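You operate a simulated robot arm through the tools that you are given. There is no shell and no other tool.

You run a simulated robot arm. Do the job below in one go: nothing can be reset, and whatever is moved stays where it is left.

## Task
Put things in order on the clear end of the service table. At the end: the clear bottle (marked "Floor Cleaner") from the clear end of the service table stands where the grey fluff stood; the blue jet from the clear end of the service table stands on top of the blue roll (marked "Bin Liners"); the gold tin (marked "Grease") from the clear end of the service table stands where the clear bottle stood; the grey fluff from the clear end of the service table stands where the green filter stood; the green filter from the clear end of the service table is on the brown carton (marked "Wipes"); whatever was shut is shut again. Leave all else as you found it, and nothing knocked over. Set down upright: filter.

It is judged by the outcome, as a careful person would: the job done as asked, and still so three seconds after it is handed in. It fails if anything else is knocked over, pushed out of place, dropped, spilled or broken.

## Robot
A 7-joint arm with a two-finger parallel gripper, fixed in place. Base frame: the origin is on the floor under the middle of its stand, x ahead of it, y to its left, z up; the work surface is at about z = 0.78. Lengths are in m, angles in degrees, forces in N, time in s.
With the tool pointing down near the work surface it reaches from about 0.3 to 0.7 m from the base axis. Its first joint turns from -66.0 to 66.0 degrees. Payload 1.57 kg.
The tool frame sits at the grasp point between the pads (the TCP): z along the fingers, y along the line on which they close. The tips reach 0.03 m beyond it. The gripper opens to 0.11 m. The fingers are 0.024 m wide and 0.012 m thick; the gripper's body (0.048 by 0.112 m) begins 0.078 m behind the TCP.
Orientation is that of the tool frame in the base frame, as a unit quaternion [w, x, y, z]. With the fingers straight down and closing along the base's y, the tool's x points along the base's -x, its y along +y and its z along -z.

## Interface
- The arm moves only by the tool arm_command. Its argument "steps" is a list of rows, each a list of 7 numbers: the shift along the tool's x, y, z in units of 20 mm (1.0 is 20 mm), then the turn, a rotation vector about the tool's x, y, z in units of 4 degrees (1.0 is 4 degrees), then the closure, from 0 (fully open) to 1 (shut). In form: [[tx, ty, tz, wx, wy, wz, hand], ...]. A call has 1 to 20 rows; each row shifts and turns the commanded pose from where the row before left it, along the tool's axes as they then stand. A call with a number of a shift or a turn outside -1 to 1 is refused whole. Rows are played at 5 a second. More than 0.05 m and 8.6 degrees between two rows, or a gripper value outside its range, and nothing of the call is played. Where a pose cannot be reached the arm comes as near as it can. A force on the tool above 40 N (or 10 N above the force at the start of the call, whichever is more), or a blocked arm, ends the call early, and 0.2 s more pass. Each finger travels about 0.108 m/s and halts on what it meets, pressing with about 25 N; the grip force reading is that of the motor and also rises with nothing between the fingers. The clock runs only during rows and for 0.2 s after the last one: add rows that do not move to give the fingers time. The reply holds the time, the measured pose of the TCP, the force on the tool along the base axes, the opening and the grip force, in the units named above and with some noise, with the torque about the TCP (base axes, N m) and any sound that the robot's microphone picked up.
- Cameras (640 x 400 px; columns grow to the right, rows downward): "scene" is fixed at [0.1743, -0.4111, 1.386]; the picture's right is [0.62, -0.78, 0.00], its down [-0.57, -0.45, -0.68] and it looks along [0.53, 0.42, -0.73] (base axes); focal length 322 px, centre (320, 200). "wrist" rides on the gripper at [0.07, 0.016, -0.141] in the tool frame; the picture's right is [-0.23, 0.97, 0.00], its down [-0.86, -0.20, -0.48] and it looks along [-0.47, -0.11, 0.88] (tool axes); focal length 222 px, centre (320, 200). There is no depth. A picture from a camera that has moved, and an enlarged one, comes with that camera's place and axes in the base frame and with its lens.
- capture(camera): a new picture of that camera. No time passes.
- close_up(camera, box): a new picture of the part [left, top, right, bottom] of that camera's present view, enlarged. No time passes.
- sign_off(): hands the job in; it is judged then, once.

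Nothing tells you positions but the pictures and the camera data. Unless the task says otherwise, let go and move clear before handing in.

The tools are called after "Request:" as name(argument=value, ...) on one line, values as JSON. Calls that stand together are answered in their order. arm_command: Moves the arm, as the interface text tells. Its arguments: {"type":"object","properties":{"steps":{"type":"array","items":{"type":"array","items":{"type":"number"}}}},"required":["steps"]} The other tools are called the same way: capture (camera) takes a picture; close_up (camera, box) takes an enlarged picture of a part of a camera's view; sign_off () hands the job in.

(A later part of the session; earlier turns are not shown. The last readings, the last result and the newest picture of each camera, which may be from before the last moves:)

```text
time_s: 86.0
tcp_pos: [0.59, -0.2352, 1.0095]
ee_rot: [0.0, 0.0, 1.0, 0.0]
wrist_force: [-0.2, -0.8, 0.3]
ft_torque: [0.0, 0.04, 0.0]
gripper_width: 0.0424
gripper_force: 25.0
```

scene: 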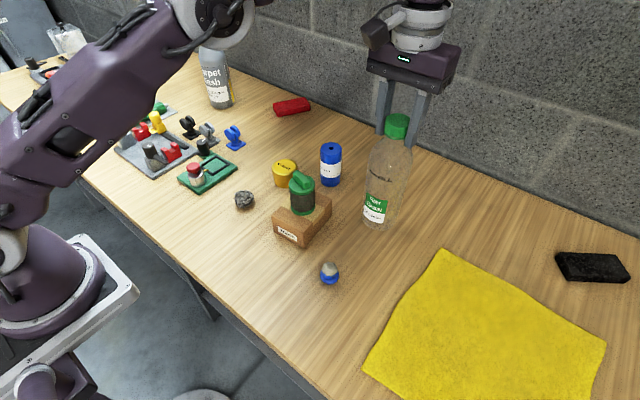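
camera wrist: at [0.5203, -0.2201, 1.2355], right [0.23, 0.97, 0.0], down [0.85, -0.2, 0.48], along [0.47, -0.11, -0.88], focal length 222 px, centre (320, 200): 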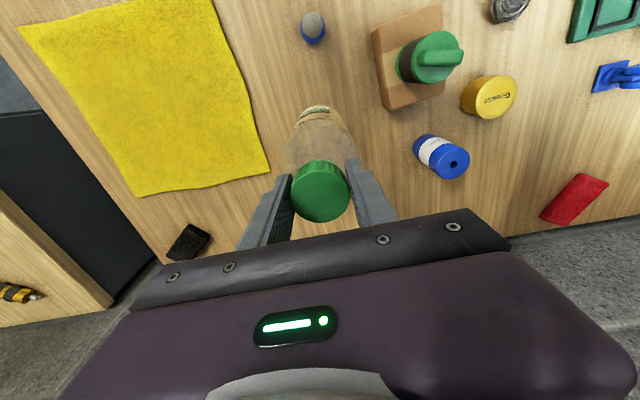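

Request:
arm_command(steps=[[0, 0, 0.03, 0, 0, 0, 0.75], [0, 0, 0, 0, 0, 0, 0.75]])

```text
time_s: 86.6
tcp_pos: [0.5902, -0.2352, 1.0089]
ee_rot: [0.001, 0.0, 1.0, 0.0]
wrist_force: [0.0, -0.1, 4.7]
ft_torque: [0.01, -0.01, 0.01]
gripper_width: 0.0424
gripper_force: 25.1
```

The bottle has landed with about 5 N. I open gently.

Request:
arm_command(steps=[[0, 0, 0, 0, 0, 0, 0.6], [0, 0, 0, 0, 0, 0, 0.5], [0, 0, 0, 0, 0, 0, 0.3], [0, 0, 0, 0, 0, 0, 0.1], [0, 0, 0, 0, 0, 0, 0], [0, 0, 0, 0, 0, 0, 0]])

Request:
close_up(camera="scene", box=[330, 100, 450, 260])

Request:
capture(camera="wrist")

```text
time_s: 88.0
tcp_pos: [0.5905, -0.2368, 1.0082]
ee_rot: [0.0, 0.0, 1.0, -0.001]
wrist_force: [-0.6, -0.5, -0.3]
ft_torque: [-0.01, 0.0, -0.01]
gripper_width: 0.1098
gripper_force: 0.1
```

```text
2.50 times, centred on (390, 180) of scene
camera zoom: at [0.1743, -0.4111, 1.386], right [0.62, -0.78, 0.0], down [-0.57, -0.45, -0.68], along [0.53, 0.42, -0.73], focal length 805 px, centre (145, 250)
```

zoom: 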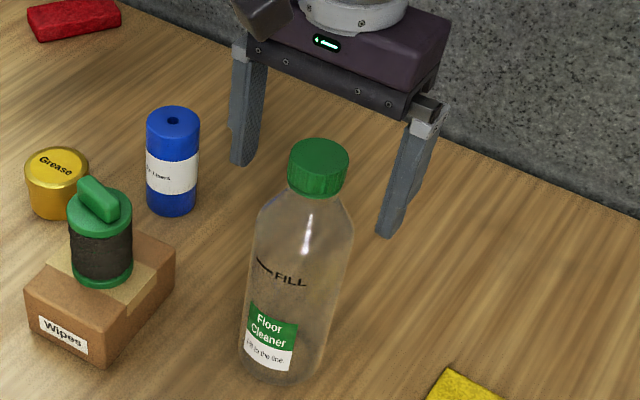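

```text
taken
camera wrist: at [0.5201, -0.2197, 1.1491], right [0.23, 0.97, 0.0], down [0.86, -0.2, 0.48], along [0.47, -0.11, -0.88], focal length 222 px, centre (320, 200)
```

wrist: 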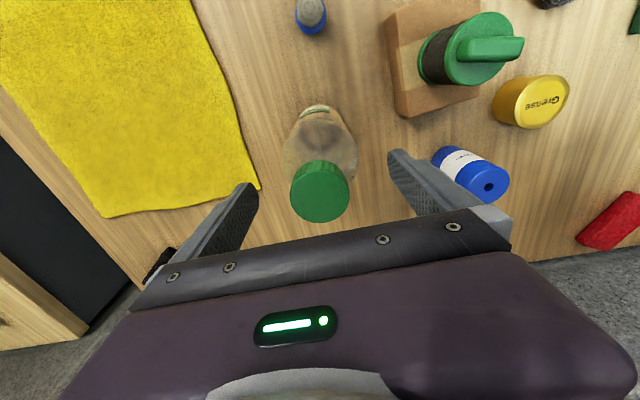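

The bottle stands in the fluff's old place. I rise clear and go to the parked tin.

Request:
arm_command(steps=[[0, 0, -1, 0, 0, 0, 0], [0, 0, -1, 0, 0, 0, 0], [0, 0, -1, 0, 0, 0, 0], [0, 0, -1, 0, 0, 0, 0], [-0.067, 0.987, 0, 0, 0, 0, 0], [-0.067, 0.987, 0, 0, 0, 0, 0], [-0.067, 0.987, 0, 0, 0, 0, 0], [-0.067, 0.987, 0, 0, 0, 0, 0], [-0.067, 0.987, 0, 0, 0, 0, 0], [-0.067, 0.987, 0, 0, 0, 0, 0], [-0.067, 0.987, 0, 0, 0, 0, 0], [-0.067, 0.987, 0, 0, 0, 0, 0], [-0.067, 0.987, 0, 0, 0, 0, 0], [-0.067, 0.987, 0, 0, 0, 0, 0], [-0.067, 0.987, 0, 0, 0, 0, 0], [-0.067, 0.987, 0, 0, 0, 0, 0], [-0.067, 0.987, 0, 0, 0, 0, 0], [-0.067, 0.987, 0, 0, 0, 0, 0], [-0.067, 0.987, 0, 0, 0, 0, 0], [0, 0, 0, 0, 0, 0, 0]])

Request:
capture(camera="scene")

```text
time_s: 92.2
tcp_pos: [0.6101, 0.0592, 1.0883]
ee_rot: [0.0, 0.0, 1.0, 0.0]
wrist_force: [0.7, 0.4, -0.4]
ft_torque: [-0.04, -0.03, 0.01]
gripper_width: 0.1101
gripper_force: 0.1
```

```text
taken
```

scene: 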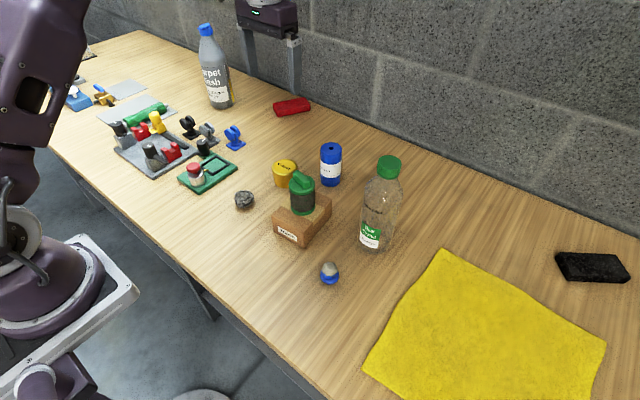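

Request:
arm_command(steps=[[0, 0, 1, 0, 0, 0, 0], [0, 0, 1, 0, 0, 0, 0], [0, 0, 1, 0, 0, 0, 0], [0, 0, 1, 0, 0, 0, 0], [0, 0, 1, 0, 0, 0, 0], [0, 0, 1, 0, 0, 0, 0], [0, 0, 1, 0, 0, 0, 0], [0, 0, 1, 0, 0, 0, 0], [0, 0, 0, 0, 0, 0, 0]])

Request:
capture(camera="wrist")

Request:
close_up(camera="wrist", box=[250, 100, 390, 200])

```text
time_s: 94.2
tcp_pos: [0.6087, 0.0593, 0.929]
ee_rot: [0.001, -0.001, 1.0, 0.0]
wrist_force: [0.7, -0.5, -0.3]
ft_torque: [-0.02, -0.01, 0.01]
gripper_width: 0.11
gripper_force: 0.0
```

```text
taken
camera wrist: at [0.5393, 0.0756, 1.0685], right [0.23, 0.97, 0.0], down [0.86, -0.2, 0.48], along [0.47, -0.11, -0.88], focal length 222 px, centre (320, 200)
```

wrist: 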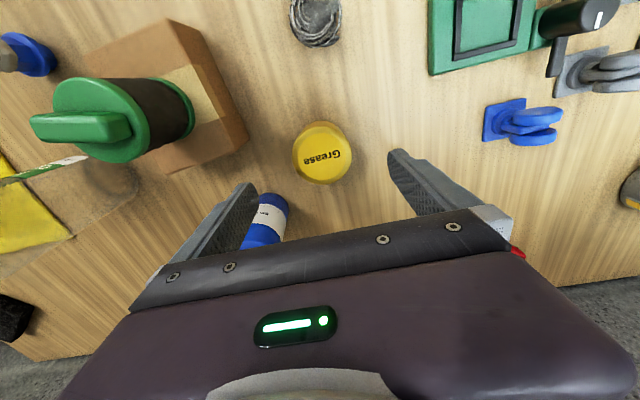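

```text
4.00 times, centred on (320, 150) of wrist
camera zoom: at [0.5393, 0.0756, 1.0685], right [0.23, 0.97, 0.0], down [0.86, -0.2, 0.48], along [0.47, -0.11, -0.88], focal length 888 px, centre (320, 400)
```

zoom: 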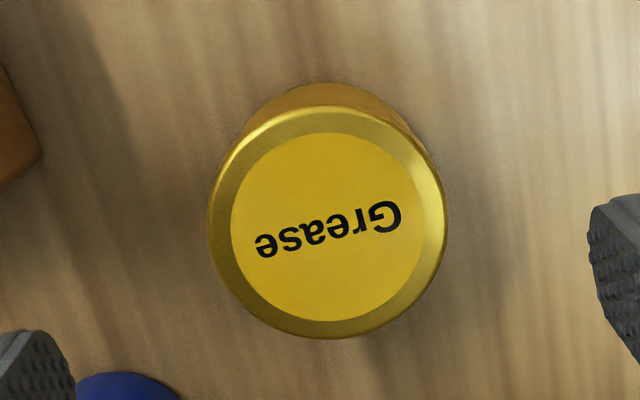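

The tin is centred at (0.610, 0.061). I lower and grasp it vertically.

Request:
arm_command(steps=[[0, 0.085, 0.9, 0, 0, 0, 0], [0, 0, 0.9, 0, 0, 0, 0], [0, 0, 0.9, 0, 0, 0, 0], [0, 0, 0.9, 0, 0, 0, 0], [0, 0, 0.9, 0, 0, 0, 0], [0, 0, 0.9, 0, 0, 0, 0], [0, 0, 0, 0, 0, 0, 0], [0, 0, 0, 0, 0, 0, 0.2], [0, 0, 0, 0, 0, 0, 0.35], [0, 0, 0, 0, 0, 0, 0.45], [0, 0, 0, 0, 0, 0, 0.55], [0, 0, 0, 0, 0, 0, 0.55]])

Request:
capture(camera="wrist")

Request:
close_up(camera="scene", box=[220, 110, 360, 220])

```text
time_s: 96.8
tcp_pos: [0.6097, 0.0609, 0.8202]
ee_rot: [0.0, 0.001, 1.0, 0.0]
wrist_force: [0.0, -0.6, 0.2]
ft_torque: [0.01, 0.0, -0.02]
gripper_width: 0.0672
gripper_force: 25.3
```

```text
taken
camera wrist: at [0.5396, 0.0772, 0.961], right [0.23, 0.97, 0.0], down [0.86, -0.2, 0.48], along [0.47, -0.11, -0.88], focal length 222 px, centre (320, 200)
```

wrist: 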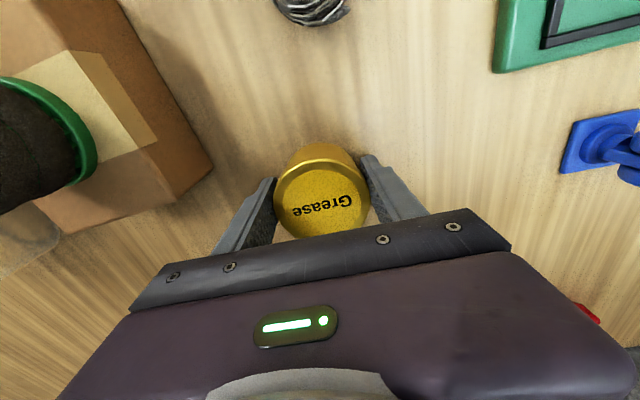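

```text
3.64 times, centred on (290, 165) of scene
camera zoom: at [0.1743, -0.4111, 1.386], right [0.62, -0.78, 0.0], down [-0.57, -0.45, -0.68], along [0.53, 0.42, -0.73], focal length 1171 px, centre (429, 327)
```

zoom: 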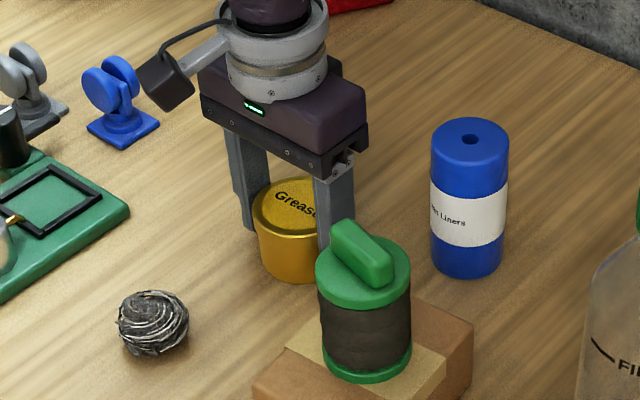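

The tin is held. I lift it and carry it to where the bottle stood, (0.350, -0.014).

Request:
arm_command(steps=[[0, 0, -0.5, 0, 0, 0, 0.55], [0, 0, -1, 0, 0, 0, 0.55], [0, 0, -1, 0, 0, 0, 0.55], [0, 0, -1, 0, 0, 0, 0.55], [0, 0, -1, 0, 0, 0, 0.55], [0, 0, -1, 0, 0, 0, 0.55], [0, 0, -1, 0, 0, 0, 0.55], [0, 0, -0.5, 0, 0, 0, 0.55], [0, 0, 0, 0, 0, 0, 0.55]])

Request:
arm_command(steps=[[0.9275, -0.268, 0, 0, 0, 0, 0.55], [0.9275, -0.268, 0, 0, 0, 0, 0.55], [0.9275, -0.268, 0, 0, 0, 0, 0.55], [0.9275, -0.268, 0, 0, 0, 0, 0.55], [0.9275, -0.268, 0, 0, 0, 0, 0.55], [0.9275, -0.268, 0, 0, 0, 0, 0.55], [0.9275, -0.268, 0, 0, 0, 0, 0.55], [0.9275, -0.268, 0, 0, 0, 0, 0.55], [0.9275, -0.268, 0, 0, 0, 0, 0.55], [0.9275, -0.268, 0, 0, 0, 0, 0.55], [0.9275, -0.268, 0, 0, 0, 0, 0.55], [0.9275, -0.268, 0, 0, 0, 0, 0.55], [0.9275, -0.268, 0, 0, 0, 0, 0.55], [0.9275, -0.268, 0, 0, 0, 0, 0.55], [0, 0, 0, 0, 0, 0, 0.55]])

Request:
capture(camera="scene")

Request:
capture(camera="wrist")

```text
time_s: 98.8
tcp_pos: [0.6096, 0.0624, 0.9611]
ee_rot: [0.0, 0.0, 1.0, 0.0]
wrist_force: [0.1, -0.3, -1.5]
ft_torque: [-0.01, -0.01, 0.01]
gripper_width: 0.067
gripper_force: 25.1
```

```text
time_s: 102.0
tcp_pos: [0.3492, -0.0134, 0.9594]
ee_rot: [0.0, -0.001, 1.0, 0.0]
wrist_force: [-0.3, 0.0, -1.4]
ft_torque: [0.04, 0.02, 0.01]
gripper_width: 0.0666
gripper_force: 24.4
```

```text
taken
```

scene: 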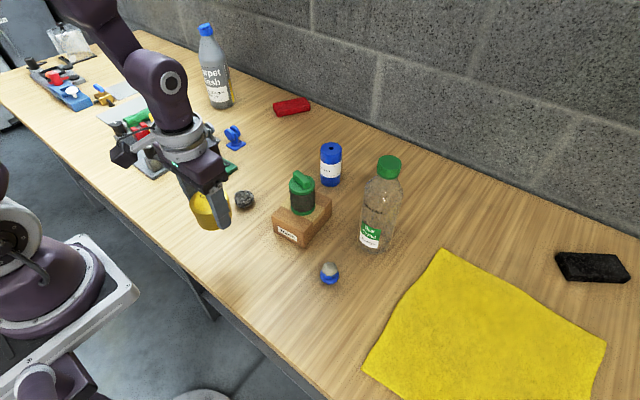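

```text
taken
camera wrist: at [0.2792, 0.0024, 1.1005], right [0.23, 0.97, 0.0], down [0.85, -0.2, 0.48], along [0.47, -0.11, -0.88], focal length 222 px, centre (320, 200)
```

wrist: 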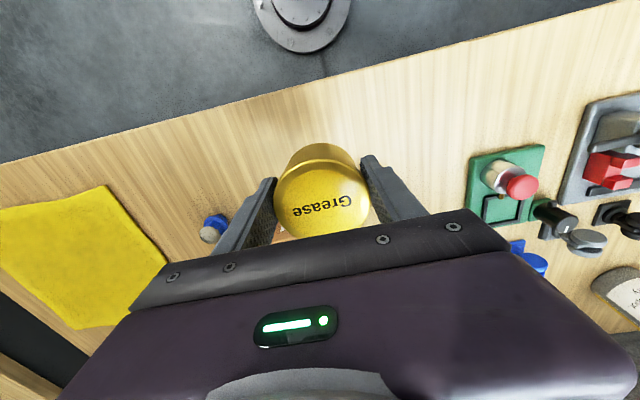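

Request:
arm_command(steps=[[0, 0, 1, 0, 0, 0, 0.55], [0, 0, 1, 0, 0, 0, 0.55], [0, 0, 1, 0, 0, 0, 0.55], [0, 0, 1, 0, 0, 0, 0.55], [0, 0, 1, 0, 0, 0, 0.55], [0, 0, 1, 0, 0, 0, 0.55], [0, 0, 0.5, 0, 0, 0, 0.55], [0, 0, 0.2, 0, 0, 0, 0.55], [0, 0, 0, 0, 0, 0, 0.55]])

Request:
close_up(camera="scene", box=[150, 150, 290, 280])

```text
time_s: 104.0
tcp_pos: [0.3475, -0.0131, 0.827]
ee_rot: [0.0, 0.0, 1.0, 0.0]
wrist_force: [0.5, -0.9, -1.9]
ft_torque: [0.0, 0.02, 0.02]
gripper_width: 0.067
gripper_force: 25.3
```

```text
3.08 times, centred on (220, 215) of scene
camera zoom: at [0.1743, -0.4111, 1.386], right [0.62, -0.78, 0.0], down [-0.57, -0.45, -0.68], along [0.53, 0.42, -0.73], focal length 991 px, centre (628, 154)
```

zoom: 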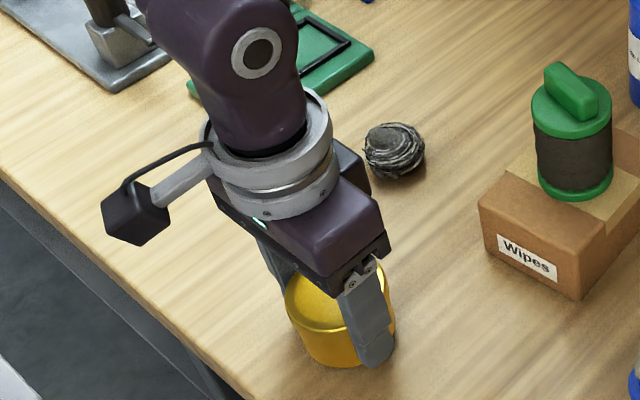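

Request:
arm_command(steps=[[0, 0, 0.12, 0, 0, 0, 0.55], [0, 0, 0.12, 0, 0, 0, 0.55], [0, 0, 0, 0, 0, 0, 0.55]])

```text
time_s: 104.8
tcp_pos: [0.3494, -0.014, 0.8219]
ee_rot: [0.0, -0.001, 1.0, 0.001]
wrist_force: [0.4, 0.2, -1.3]
ft_torque: [0.04, 0.0, 0.02]
gripper_width: 0.0668
gripper_force: 24.7
```

Request:
arm_command(steps=[[0, 0, 0.06, 0, 0, 0, 0.55], [0, 0, 0.03, 0, 0, 0, 0.55], [0, 0, 0, 0, 0, 0, 0.55]])

```text
time_s: 105.6
tcp_pos: [0.349, -0.0138, 0.8212]
ee_rot: [0.001, 0.0, 1.0, 0.0]
wrist_force: [-1.3, -0.3, 26.6]
ft_torque: [-0.01, -0.17, -0.05]
gripper_width: 0.0669
gripper_force: 25.4
```

Contact at z≈0.821. I ease off a bit and release the tin.

Request:
arm_command(steps=[[0, 0, -0.045, 0, 0, 0, 0.55], [0, 0, 0, 0, 0, 0, 0.55], [0, 0, 0, 0, 0, 0, 0.42], [0, 0, 0, 0, 0, 0, 0.3], [0, 0, 0, 0, 0, 0, 0.15], [0, 0, 0, 0, 0, 0, 0], [0, 0, 0, 0, 0, 0, 0]])

Request:
close_up(camera="scene", box=[150, 150, 290, 280])

Request:
capture(camera="wrist")

```text
time_s: 107.2
tcp_pos: [0.3497, -0.0133, 0.8211]
ee_rot: [0.0, 0.0, 1.0, 0.0]
wrist_force: [-0.1, 0.4, 0.9]
ft_torque: [0.04, -0.01, 0.02]
gripper_width: 0.11
gripper_force: 0.1
```

```text
3.08 times, centred on (220, 215) of scene
camera zoom: at [0.1743, -0.4111, 1.386], right [0.62, -0.78, 0.0], down [-0.57, -0.45, -0.68], along [0.53, 0.42, -0.73], focal length 991 px, centre (628, 154)
```

zoom: 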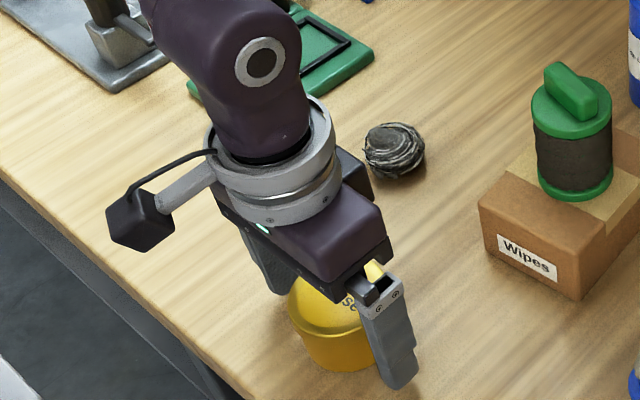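

```text
taken
camera wrist: at [0.2792, 0.0019, 0.9613], right [0.23, 0.97, 0.0], down [0.86, -0.2, 0.48], along [0.47, -0.11, -0.88], focal length 222 px, centre (320, 200)
```

wrist: 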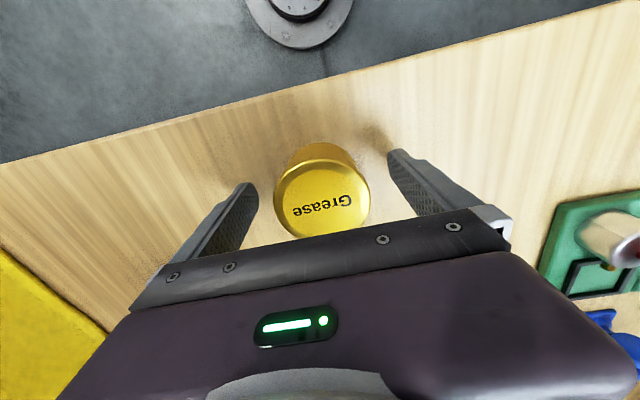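

The tin stands where the bottle was. I lift and go to the blue jet.

Request:
arm_command(steps=[[0, 0, -1, 0, 0, 0, 0], [0, 0, -1, 0, 0, 0, 0], [0, 0, -1, 0, 0, 0, 0], [0, 0, -1, 0, 0, 0, 0], [0, 0, -1, 0, 0, 0, 0], [0, 0, -1, 0, 0, 0, 0], [0, 0, -1, 0, 0, 0, 0], [-0.46, -0.916, 0, 0, 0, 0, 0], [-0.46, -0.916, 0, 0, 0, 0, 0], [-0.46, -0.916, 0, 0, 0, 0, 0], [-0.46, -0.916, 0, 0, 0, 0, 0], [-0.46, -0.916, 0, 0, 0, 0, 0], [-0.46, -0.916, 0, 0, 0, 0, 0], [-0.46, -0.916, 0, 0, 0, 0, 0], [-0.46, -0.916, 0, 0, 0, 0, 0], [-0.46, -0.916, 0, 0, 0, 0, 0], [-0.46, -0.916, 0, 0, 0, 0, 0], [-0.46, -0.916, 0, 0, 0, 0, 0], [0, 0, 0, 0, 0, 0, 0]])

Request:
capture(camera="wrist")

Request:
close_up(camera="wrist", box=[270, 80, 370, 180])

Request:
close_up(camera="scene", box=[290, 240, 370, 300])

Request:
capture(camera="scene")

```text
time_s: 111.2
tcp_pos: [0.4499, -0.2152, 0.9611]
ee_rot: [-0.001, 0.0, 1.0, 0.0]
wrist_force: [-0.5, -0.9, 0.1]
ft_torque: [0.03, -0.01, 0.02]
gripper_width: 0.1099
gripper_force: 0.0
```

```text
taken
camera wrist: at [0.3801, -0.1993, 1.1019], right [0.23, 0.97, 0.0], down [0.86, -0.2, 0.48], along [0.47, -0.11, -0.88], focal length 222 px, centre (320, 200)
```

wrist: 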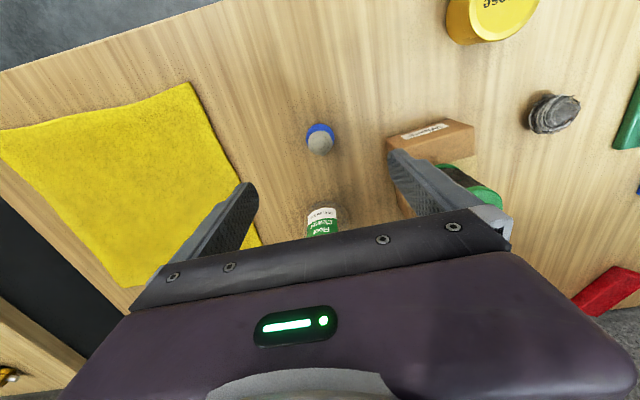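

```text
4.00 times, centred on (320, 130) of wrist
camera zoom: at [0.3801, -0.1993, 1.1019], right [0.23, 0.97, 0.0], down [0.86, -0.2, 0.48], along [0.47, -0.11, -0.88], focal length 888 px, centre (320, 480)
```

zoom: 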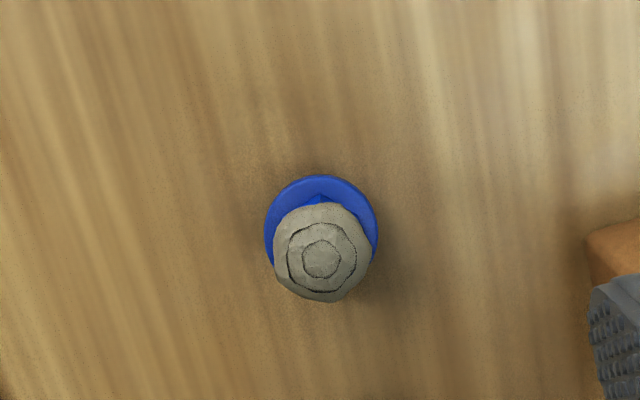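

```text
6.67 times, centred on (330, 270) of scene
camera zoom: at [0.1743, -0.4111, 1.386], right [0.62, -0.78, 0.0], down [-0.57, -0.45, -0.68], along [0.53, 0.42, -0.73], focal length 2147 px, centre (253, -267)
```

zoom: 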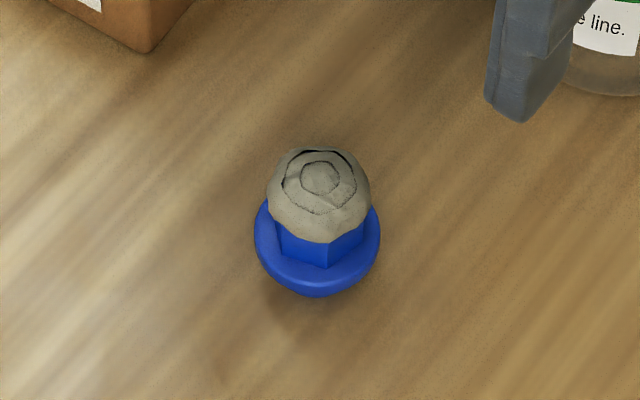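

```text
taken
```

scene: 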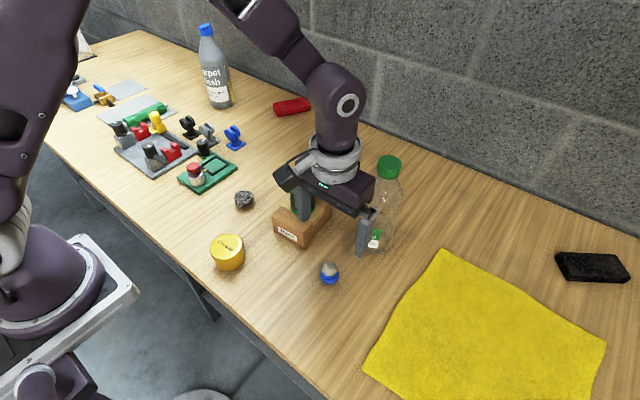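

The jet is at about (0.450, -0.2155), its dome about 0.031 wide on a hex body above a 0.04 flange. The roll is at the edge of vertical reach, so I'll pick the jet with a 12° outward tilt that I can keep when placing.

Request:
arm_command(steps=[[0, 0, 0, 0, -1, 0, 0], [0, 0, 0, 0, -1, 0, 0], [0, 0, 0, 0, -1, 0, 0], [0.216, 0, 0.874, 0, 0, 0, 0], [0.216, 0, 0.874, 0, 0, 0, 0], [0.216, 0, 0.874, 0, 0, 0, 0], [0.216, 0, 0.874, 0, 0, 0, 0], [0.216, 0, 0.874, 0, 0, 0, 0], [0, 0, 0, 0, 0, 0, 0]])

Request:
capture(camera="wrist")

Request:
close_up(camera="wrist", box=[220, 90, 420, 230])

Request:
close_up(camera="scene", box=[280, 210, 390, 300])

```text
time_s: 113.2
tcp_pos: [0.448, -0.216, 0.8707]
ee_rot: [0.104, 0.0, 0.995, -0.001]
wrist_force: [0.7, 0.4, -0.6]
ft_torque: [-0.03, -0.01, -0.02]
gripper_width: 0.1102
gripper_force: 0.2
```

```text
taken
camera wrist: at [0.3494, -0.1995, 0.9932], right [0.22, 0.97, 0.05], down [0.74, -0.2, 0.65], along [0.64, -0.11, -0.76], focal length 222 px, centre (320, 200)
```

wrist: 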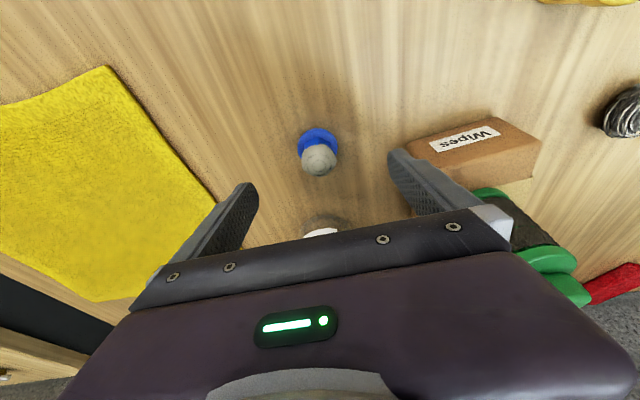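

```text
2.86 times, centred on (320, 160) of wrist
camera zoom: at [0.3494, -0.1995, 0.9932], right [0.22, 0.97, 0.05], down [0.74, -0.2, 0.65], along [0.64, -0.11, -0.76], focal length 635 px, centre (320, 314)
```

zoom: 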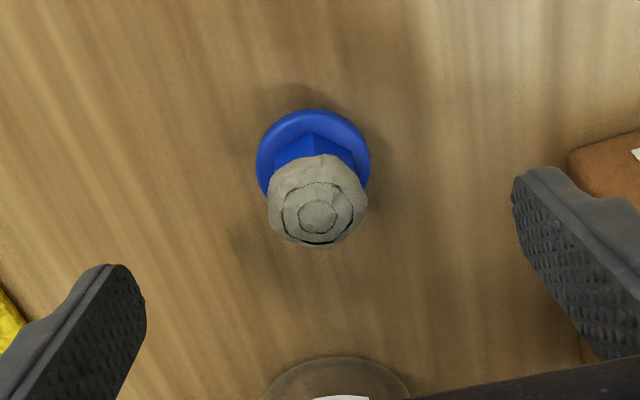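

```text
4.44 times, centred on (335, 255) of scene
camera zoom: at [0.1743, -0.4111, 1.386], right [0.62, -0.78, 0.0], down [-0.57, -0.45, -0.68], along [0.53, 0.42, -0.73], focal length 1431 px, centre (253, -44)
```

zoom: 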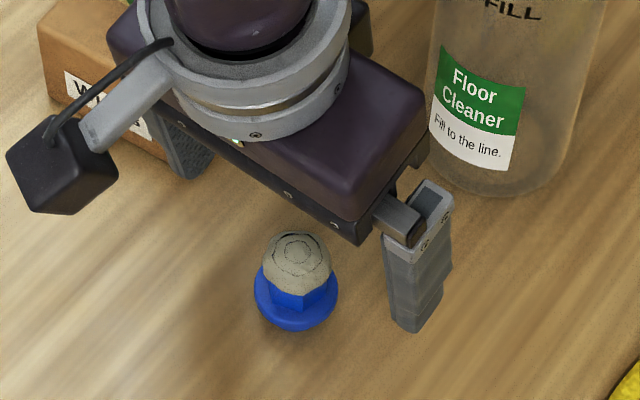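

The jet reads (0.452, -0.2155), well centred. I lower so the tips sit just above the flange, then close on the body.

Request:
arm_command(steps=[[0.148, 0, 0.696, 0, 0, 0, 0], [0.148, 0, 0.696, 0, 0, 0, 0], [0.148, 0, 0.696, 0, 0, 0, 0], [0, 0, 0, 0, 0, 0, 0], [0, 0, 0, 0, 0, 0, 0.3], [0, 0, 0, 0, 0, 0, 0.5], [0, 0, 0, 0, 0, 0, 0.6], [0, 0, 0, 0, 0, 0, 0.6]])

Request:
close_up(camera="wrist", box=[220, 90, 420, 230])

Request:
close_up(camera="scene", box=[280, 210, 390, 300])

```text
time_s: 115.0
tcp_pos: [0.4479, -0.2148, 0.8283]
ee_rot: [0.104, 0.0, 0.995, 0.0]
wrist_force: [0.4, -0.3, 0.2]
ft_torque: [-0.01, -0.04, -0.02]
gripper_width: 0.0439
gripper_force: 0.1
```

```text
2.86 times, centred on (320, 160) of wrist
camera zoom: at [0.3497, -0.1993, 0.9512], right [0.22, 0.97, 0.05], down [0.74, -0.2, 0.65], along [0.64, -0.11, -0.76], focal length 635 px, centre (320, 314)
```

zoom: 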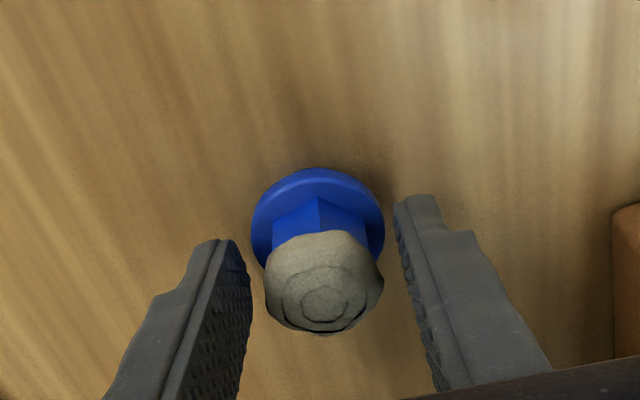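

```text
4.44 times, centred on (335, 255) of scene
camera zoom: at [0.1743, -0.4111, 1.386], right [0.62, -0.78, 0.0], down [-0.57, -0.45, -0.68], along [0.53, 0.42, -0.73], focal length 1431 px, centre (253, -44)
```

zoom: 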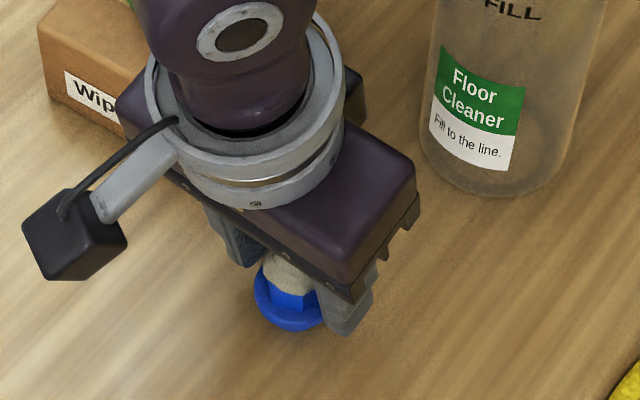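

Request:
arm_command(steps=[[0, 0, 0, 0, 0, 0, 0.65], [0, 0, 0, 0, 0, 0, 0.7], [0, 0, 0, 0, 0, 0, 0.75], [0, 0, 0, 0, 0, 0, 0.85], [0, 0, 0, 0, 0, 0, 0.85]])

Request:
close_up(camera="wrist", box=[220, 90, 420, 230])

Request:
close_up(camera="scene", box=[280, 210, 390, 300])

```text
time_s: 116.2
tcp_pos: [0.4487, -0.2148, 0.8285]
ee_rot: [0.105, 0.0, 0.995, 0.0]
wrist_force: [0.4, -1.0, 0.6]
ft_torque: [0.0, -0.02, 0.02]
gripper_width: 0.0368
gripper_force: 24.9
```

```text
2.86 times, centred on (320, 160) of wrist
camera zoom: at [0.3497, -0.1993, 0.9512], right [0.22, 0.97, 0.05], down [0.74, -0.2, 0.65], along [0.64, -0.11, -0.76], focal length 635 px, centre (320, 314)
```

zoom: 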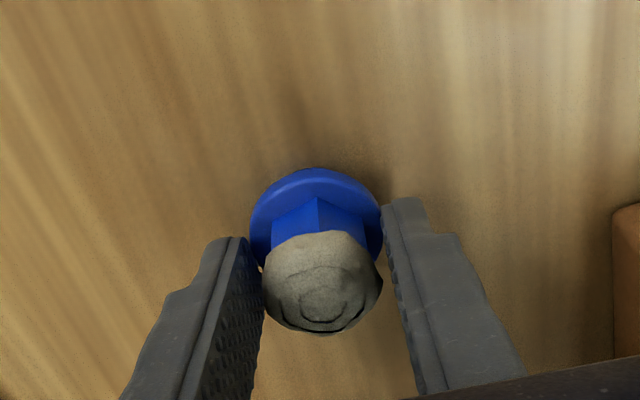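

```text
4.44 times, centred on (335, 255) of scene
camera zoom: at [0.1743, -0.4111, 1.386], right [0.62, -0.78, 0.0], down [-0.57, -0.45, -0.68], along [0.53, 0.42, -0.73], focal length 1431 px, centre (253, -44)
```

zoom: 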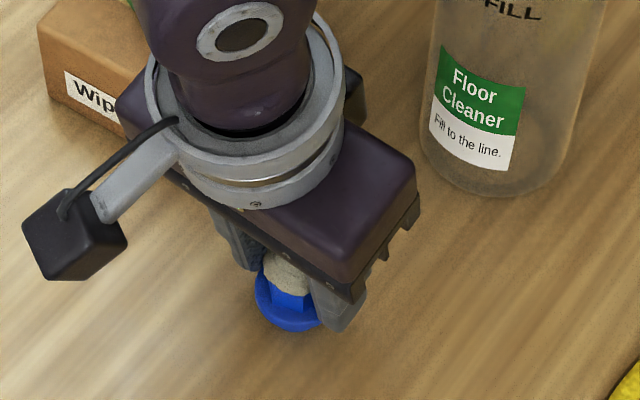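

Held at 0.037 wide, with contact low near the flange. I do a short lift test and look at whether it stays upright.

Request:
arm_command(steps=[[-0.05, 0, -0.245, 0, 0, 0, 0.85], [-0.104, 0, -0.489, 0, 0, 0, 0.85], [-0.104, 0, -0.489, 0, 0, 0, 0.85], [0, 0, 0, 0, 0, 0, 0.85]])

Request:
close_up(camera="wrist", box=[220, 90, 420, 230])

Request:
close_up(camera="scene", box=[280, 210, 390, 300])

```text
time_s: 117.2
tcp_pos: [0.4478, -0.2144, 0.8529]
ee_rot: [0.104, 0.001, 0.995, 0.0]
wrist_force: [-0.6, -0.4, -0.9]
ft_torque: [0.02, 0.03, 0.0]
gripper_width: 0.0368
gripper_force: 25.2
```

```text
2.86 times, centred on (320, 160) of wrist
camera zoom: at [0.3495, -0.1992, 0.9761], right [0.22, 0.97, 0.05], down [0.74, -0.2, 0.65], along [0.64, -0.11, -0.76], focal length 635 px, centre (320, 314)
```

zoom: 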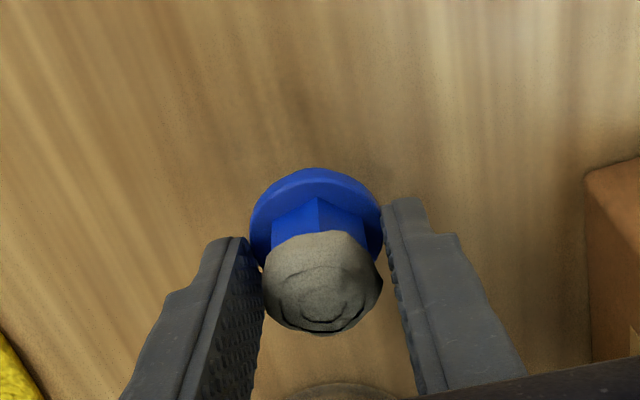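

```text
4.44 times, centred on (335, 255) of scene
camera zoom: at [0.1743, -0.4111, 1.386], right [0.62, -0.78, 0.0], down [-0.57, -0.45, -0.68], along [0.53, 0.42, -0.73], focal length 1431 px, centre (253, -44)
```

zoom: 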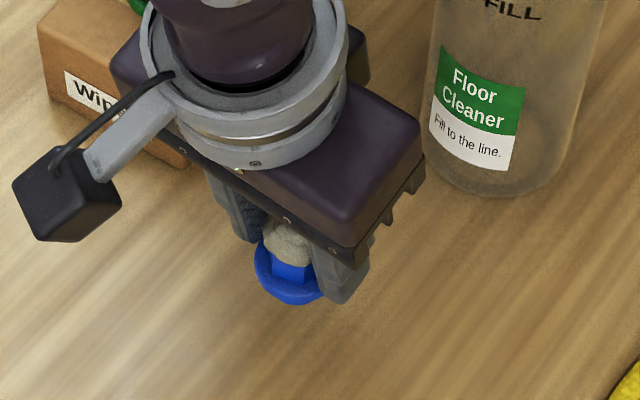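

The jet is held rigidly. I lift it well above the bottle top and filter, then carry it toward the roll.

Request:
arm_command(steps=[[-0.1975, 0, -0.929, 0, 0, 0, 0.85], [-0.1975, 0, -0.929, 0, 0, 0, 0.85], [-0.1975, 0, -0.929, 0, 0, 0, 0.85], [-0.1975, 0, -0.929, 0, 0, 0, 0.85], [-0.1975, 0, -0.929, 0, 0, 0, 0.85], [-0.1975, 0, -0.929, 0, 0, 0, 0.85], [-0.1975, 0, -0.929, 0, 0, 0, 0.85], [-0.1975, 0, -0.929, 0, 0, 0, 0.85], [-0.1975, 0, -0.929, 0, 0, 0, 0.85], [-0.06, 0, -0.28, 0, 0, 0, 0.85], [0, 0, 0, 0, 0, 0, 0.85]])

Request:
capture(camera="wrist")

Request:
capture(camera="scene")

```text
time_s: 119.6
tcp_pos: [0.4467, -0.2155, 1.0302]
ee_rot: [0.104, 0.0, 0.995, -0.001]
wrist_force: [-0.3, -0.3, -0.4]
ft_torque: [0.01, 0.02, 0.02]
gripper_width: 0.0367
gripper_force: 25.5
```

```text
taken
camera wrist: at [0.3497, -0.1993, 1.1533], right [0.22, 0.97, 0.05], down [0.74, -0.2, 0.65], along [0.64, -0.11, -0.76], focal length 222 px, centre (320, 200)
```

wrist: 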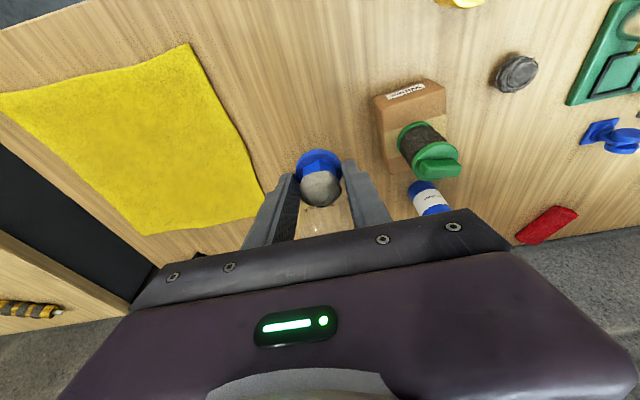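

```text
taken
```

scene: 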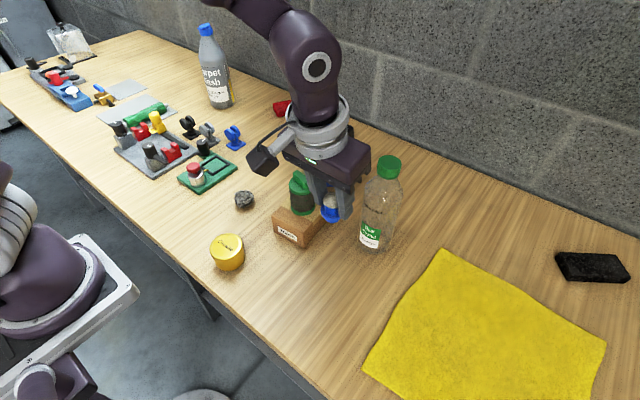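

Request:
arm_command(steps=[[-0.7277, 0.5625, 0.1547, 0, 0, 0, 0.85], [-0.7277, 0.5625, 0.1547, 0, 0, 0, 0.85], [-0.7277, 0.5625, 0.1547, 0, 0, 0, 0.85], [-0.7277, 0.5625, 0.1547, 0, 0, 0, 0.85], [-0.7277, 0.5625, 0.1547, 0, 0, 0, 0.85], [-0.7277, 0.5625, 0.1547, 0, 0, 0, 0.85], [-0.7277, 0.5625, 0.1547, 0, 0, 0, 0.85], [-0.7277, 0.5625, 0.1547, 0, 0, 0, 0.85], [-0.7277, 0.5625, 0.1547, 0, 0, 0, 0.85], [-0.7277, 0.5625, 0.1547, 0, 0, 0, 0.85], [-0.7277, 0.5625, 0.1547, 0, 0, 0, 0.85], [-0.7277, 0.5625, 0.1547, 0, 0, 0, 0.85], [-0.7277, 0.5625, 0.1547, 0, 0, 0, 0.85], [0, 0, 0, 0, 0, 0, 0.85]])

Request:
capture(camera="wrist")

Request:
capture(camera="scene")

```text
time_s: 122.6
tcp_pos: [0.6426, -0.0697, 1.0293]
ee_rot: [0.105, 0.0, 0.994, 0.001]
wrist_force: [0.0, 0.4, -1.1]
ft_torque: [-0.02, 0.02, 0.0]
gripper_width: 0.0368
gripper_force: 25.4
```

```text
taken
camera wrist: at [0.5445, -0.0539, 1.1528], right [0.22, 0.97, 0.05], down [0.74, -0.2, 0.65], along [0.64, -0.11, -0.76], focal length 222 px, centre (320, 200)
```

wrist: 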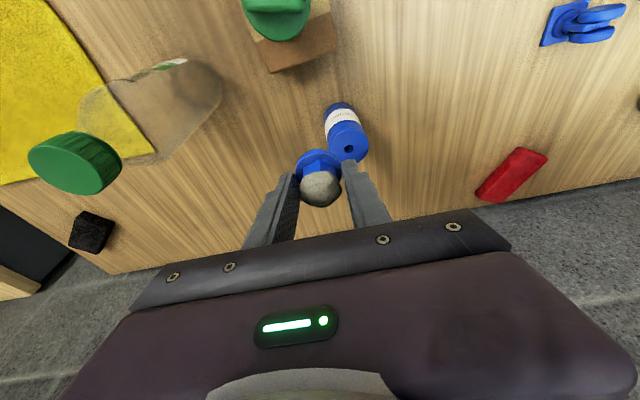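

```text
taken
```

scene: 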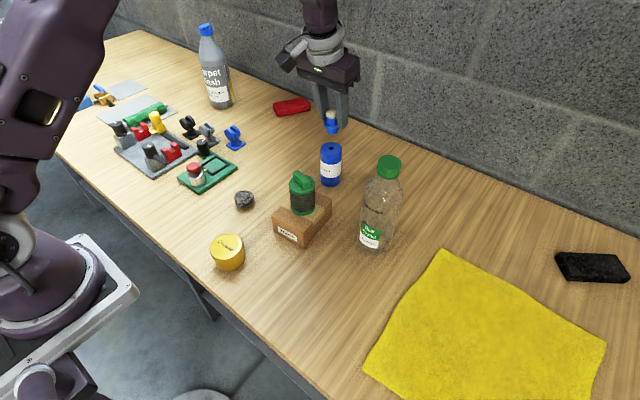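

Request:
close_up(camera="wrist", box=[270, 90, 410, 210])

Request:
close_up(camera="scene", box=[290, 90, 370, 195])

```text
3.33 times, centred on (340, 150) of wrist
camera zoom: at [0.5445, -0.0539, 1.1528], right [0.22, 0.97, 0.05], down [0.74, -0.2, 0.65], along [0.64, -0.11, -0.76], focal length 740 px, centre (253, 367)
```

zoom: 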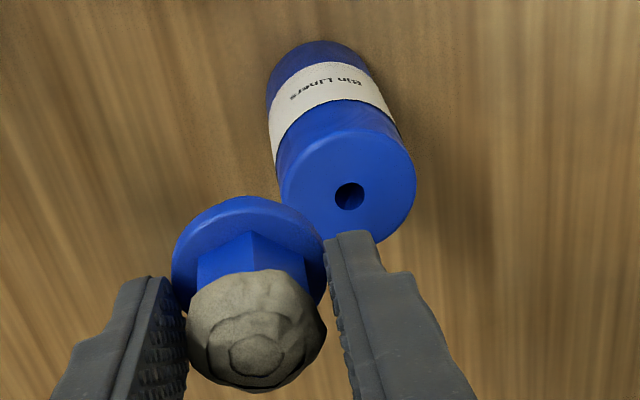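

```text
3.81 times, centred on (330, 142) of scene
camera zoom: at [0.1743, -0.4111, 1.386], right [0.62, -0.78, 0.0], down [-0.57, -0.45, -0.68], along [0.53, 0.42, -0.73], focal length 1227 px, centre (282, 419)
```

zoom: 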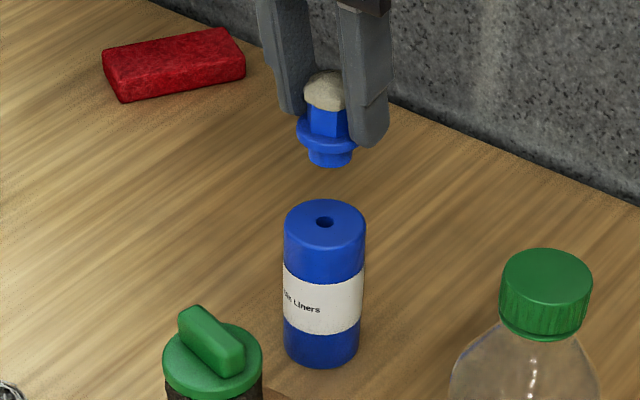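

The scene view shows the jet has a narrow foot (~0.024) under its flange, and both cameras agree the roll's hole lies (+0.0475, +0.0355) from the jet. I move over it while lowering slightly, then re-check.

Request:
arm_command(steps=[[-0.426, 0.444, 0.857, 0, 0, 0, 0.85], [-0.426, 0.444, 0.857, 0, 0, 0, 0.85], [-0.426, 0.444, 0.857, 0, 0, 0, 0.85], [-0.426, 0.444, 0.857, 0, 0, 0, 0.85], [0, 0, 0, 0, 0, 0, 0.85]])

Request:
close_up(camera="wrist", box=[250, 100, 390, 220])

Request:
close_up(camera="scene", box=[290, 100, 370, 195])

Request:
capture(camera="scene")

```text
time_s: 123.8
tcp_pos: [0.6896, -0.0344, 0.9706]
ee_rot: [0.104, -0.001, 0.995, 0.0]
wrist_force: [-0.8, 0.0, 0.3]
ft_torque: [0.02, -0.03, 0.0]
gripper_width: 0.0368
gripper_force: 25.2
```

```text
3.33 times, centred on (320, 160) of wrist
camera zoom: at [0.592, -0.0181, 1.0932], right [0.22, 0.97, 0.05], down [0.74, -0.2, 0.65], along [0.64, -0.11, -0.76], focal length 740 px, centre (320, 333)
```

zoom: 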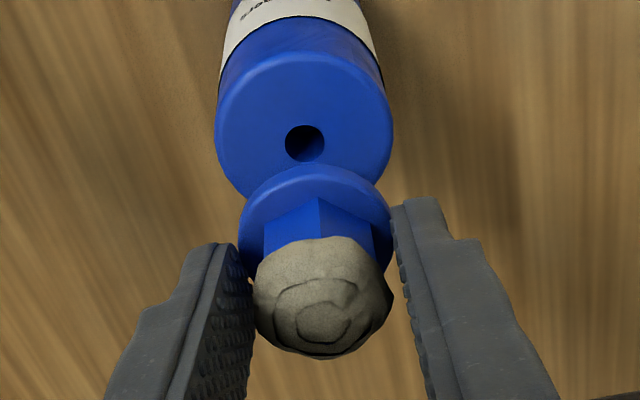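

```text
4.21 times, centred on (330, 148) of scene
camera zoom: at [0.1743, -0.4111, 1.386], right [0.62, -0.78, 0.0], down [-0.57, -0.45, -0.68], along [0.53, 0.42, -0.73], focal length 1356 px, centre (278, 421)
```

zoom: 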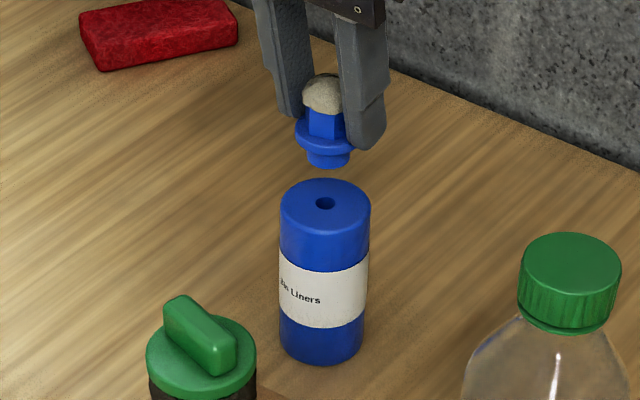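

```text
taken
```

scene: 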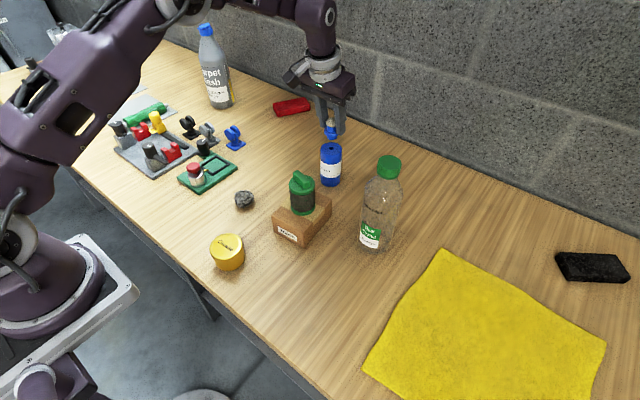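

The jet is over the hole within about 2 mm. I make a tiny correction and lower most of the remaining gap.

Request:
arm_command(steps=[[0.111, 0.01, 0.4, 0, 0, 0, 0.85], [0.111, 0.01, 0.4, 0, 0, 0, 0.85], [0.111, 0.01, 0.4, 0, 0, 0, 0.85], [0, 0, 0, 0, 0, 0, 0.85]])

Request:
close_up(camera="wrist", box=[250, 100, 390, 220])

Request:
close_up(camera="scene", box=[300, 115, 360, 190])

```text
time_s: 124.8
tcp_pos: [0.6879, -0.0331, 0.9453]
ee_rot: [0.105, 0.001, 0.994, -0.001]
wrist_force: [-0.3, 0.6, 0.2]
ft_torque: [-0.01, 0.02, 0.01]
gripper_width: 0.0366
gripper_force: 24.6
```

```text
3.33 times, centred on (320, 160) of wrist
camera zoom: at [0.59, -0.0177, 1.0688], right [0.22, 0.97, 0.05], down [0.74, -0.2, 0.65], along [0.64, -0.11, -0.76], focal length 740 px, centre (320, 333)
```

zoom: 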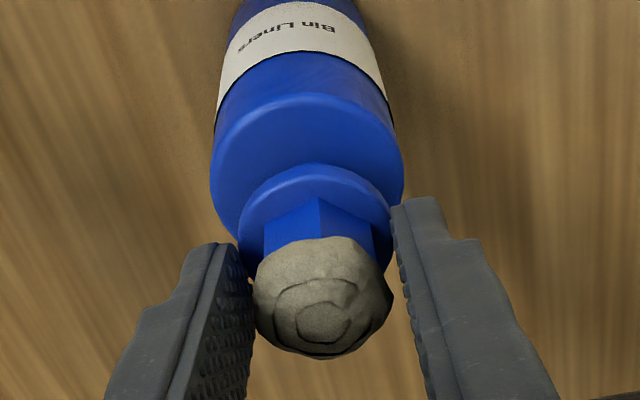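

```text
5.33 times, centred on (330, 152) of scene
camera zoom: at [0.1743, -0.4111, 1.386], right [0.62, -0.78, 0.0], down [-0.57, -0.45, -0.68], along [0.53, 0.42, -0.73], focal length 1718 px, centre (267, 453)
```

zoom: 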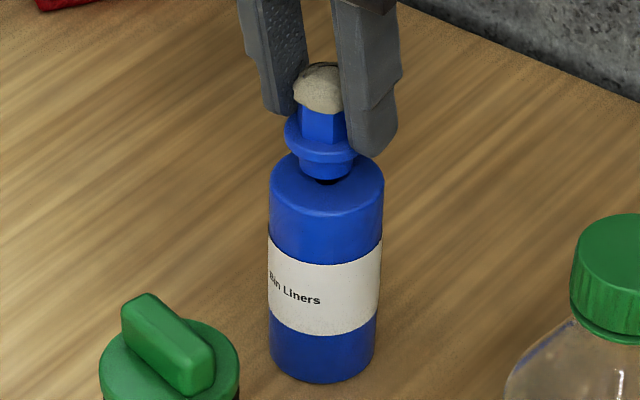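

Alignment over the hole looks good in both views, with about 8 mm to go. I lower in fine steps watching the force.

Request:
arm_command(steps=[[0.021, 0, 0.098, 0, 0, 0, 0.85], [0.021, 0, 0.098, 0, 0, 0, 0.85], [0, 0, 0, 0, 0, 0, 0.85]])

Request:
close_up(camera="scene", box=[300, 115, 360, 190])

```text
time_s: 125.6
tcp_pos: [0.6878, -0.0338, 0.9428]
ee_rot: [0.104, 0.0, 0.995, 0.0]
wrist_force: [-0.5, -0.2, -1.2]
ft_torque: [-0.01, 0.0, -0.03]
gripper_width: 0.0369
gripper_force: 25.6
```

```text
5.33 times, centred on (330, 152) of scene
camera zoom: at [0.1743, -0.4111, 1.386], right [0.62, -0.78, 0.0], down [-0.57, -0.45, -0.68], along [0.53, 0.42, -0.73], focal length 1718 px, centre (267, 453)
```

zoom: 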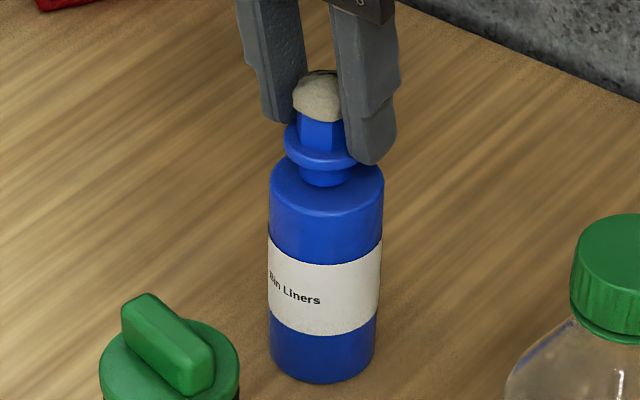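

Request:
arm_command(steps=[[0.0156, 0, 0.073, 0, 0, 0, 0.85], [0.0156, 0, 0.073, 0, 0, 0, 0.85], [0, 0, 0, 0, 0, 0, 0.85]])

Request:
close_up(camera="scene", box=[300, 115, 360, 190])

```text
time_s: 126.4
tcp_pos: [0.6879, -0.0344, 0.9385]
ee_rot: [0.104, 0.0, 0.995, 0.001]
wrist_force: [0.0, -0.1, -0.3]
ft_torque: [0.03, 0.0, 0.03]
gripper_width: 0.0364
gripper_force: 24.7
```

```text
5.33 times, centred on (330, 152) of scene
camera zoom: at [0.1743, -0.4111, 1.386], right [0.62, -0.78, 0.0], down [-0.57, -0.45, -0.68], along [0.53, 0.42, -0.73], focal length 1718 px, centre (267, 453)
```

zoom: 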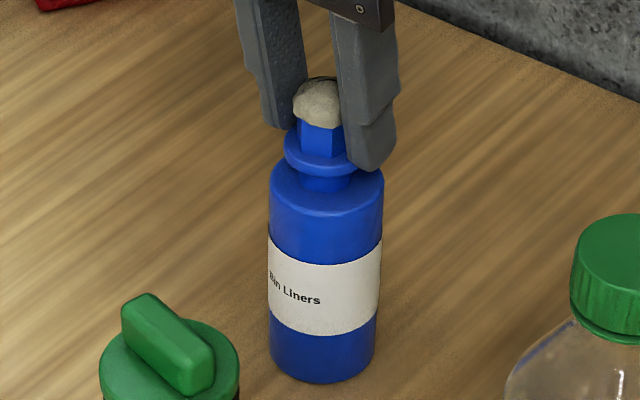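

Request:
arm_command(steps=[[0.0104, 0, 0.049, 0, 0, 0, 0.85], [0, 0, 0, 0, 0, 0, 0.85]])

```text
time_s: 127.0
tcp_pos: [0.6887, -0.0334, 0.938]
ee_rot: [0.105, 0.0, 0.995, 0.0]
wrist_force: [-2.3, 0.6, 10.1]
ft_torque: [-0.03, 0.17, -0.03]
gripper_width: 0.0367
gripper_force: 25.1
```

Contact made (10 N). I ease off a touch and open slowly.

Request:
arm_command(steps=[[-0.004, 0, -0.02, 0, 0, 0, 0.85], [0, 0, 0, 0, 0, 0, 0.66], [0, 0, 0, 0, 0, 0, 0.62], [0, 0, 0, 0, 0, 0, 0.56], [0, 0, 0, 0, 0, 0, 0.45], [0, 0, 0, 0, 0, 0, 0.35], [0, 0, 0, 0, 0, 0, 0.35]])

Request:
close_up(camera="scene", box=[300, 115, 360, 190])

Request:
close_up(camera="wrist", box=[250, 100, 390, 220])

```text
time_s: 128.6
tcp_pos: [0.6876, -0.0337, 0.9384]
ee_rot: [0.105, 0.001, 0.994, 0.0]
wrist_force: [0.9, 0.5, 0.9]
ft_torque: [0.03, -0.02, 0.03]
gripper_width: 0.0714
gripper_force: 0.0
```

```text
5.33 times, centred on (330, 152) of scene
camera zoom: at [0.1743, -0.4111, 1.386], right [0.62, -0.78, 0.0], down [-0.57, -0.45, -0.68], along [0.53, 0.42, -0.73], focal length 1718 px, centre (267, 453)
```

zoom: 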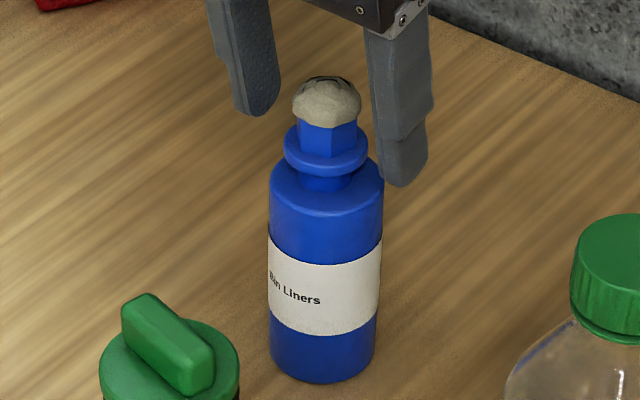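

```text
3.33 times, centred on (320, 160) of wrist
camera zoom: at [0.5899, -0.0176, 1.0607], right [0.22, 0.97, 0.05], down [0.74, -0.2, 0.65], along [0.64, -0.11, -0.76], focal length 740 px, centre (320, 333)
```

zoom: 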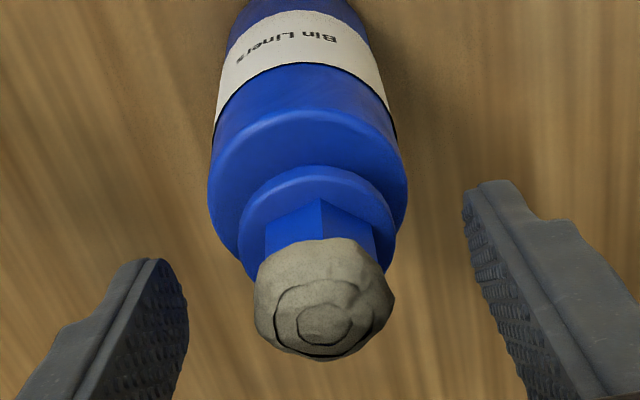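

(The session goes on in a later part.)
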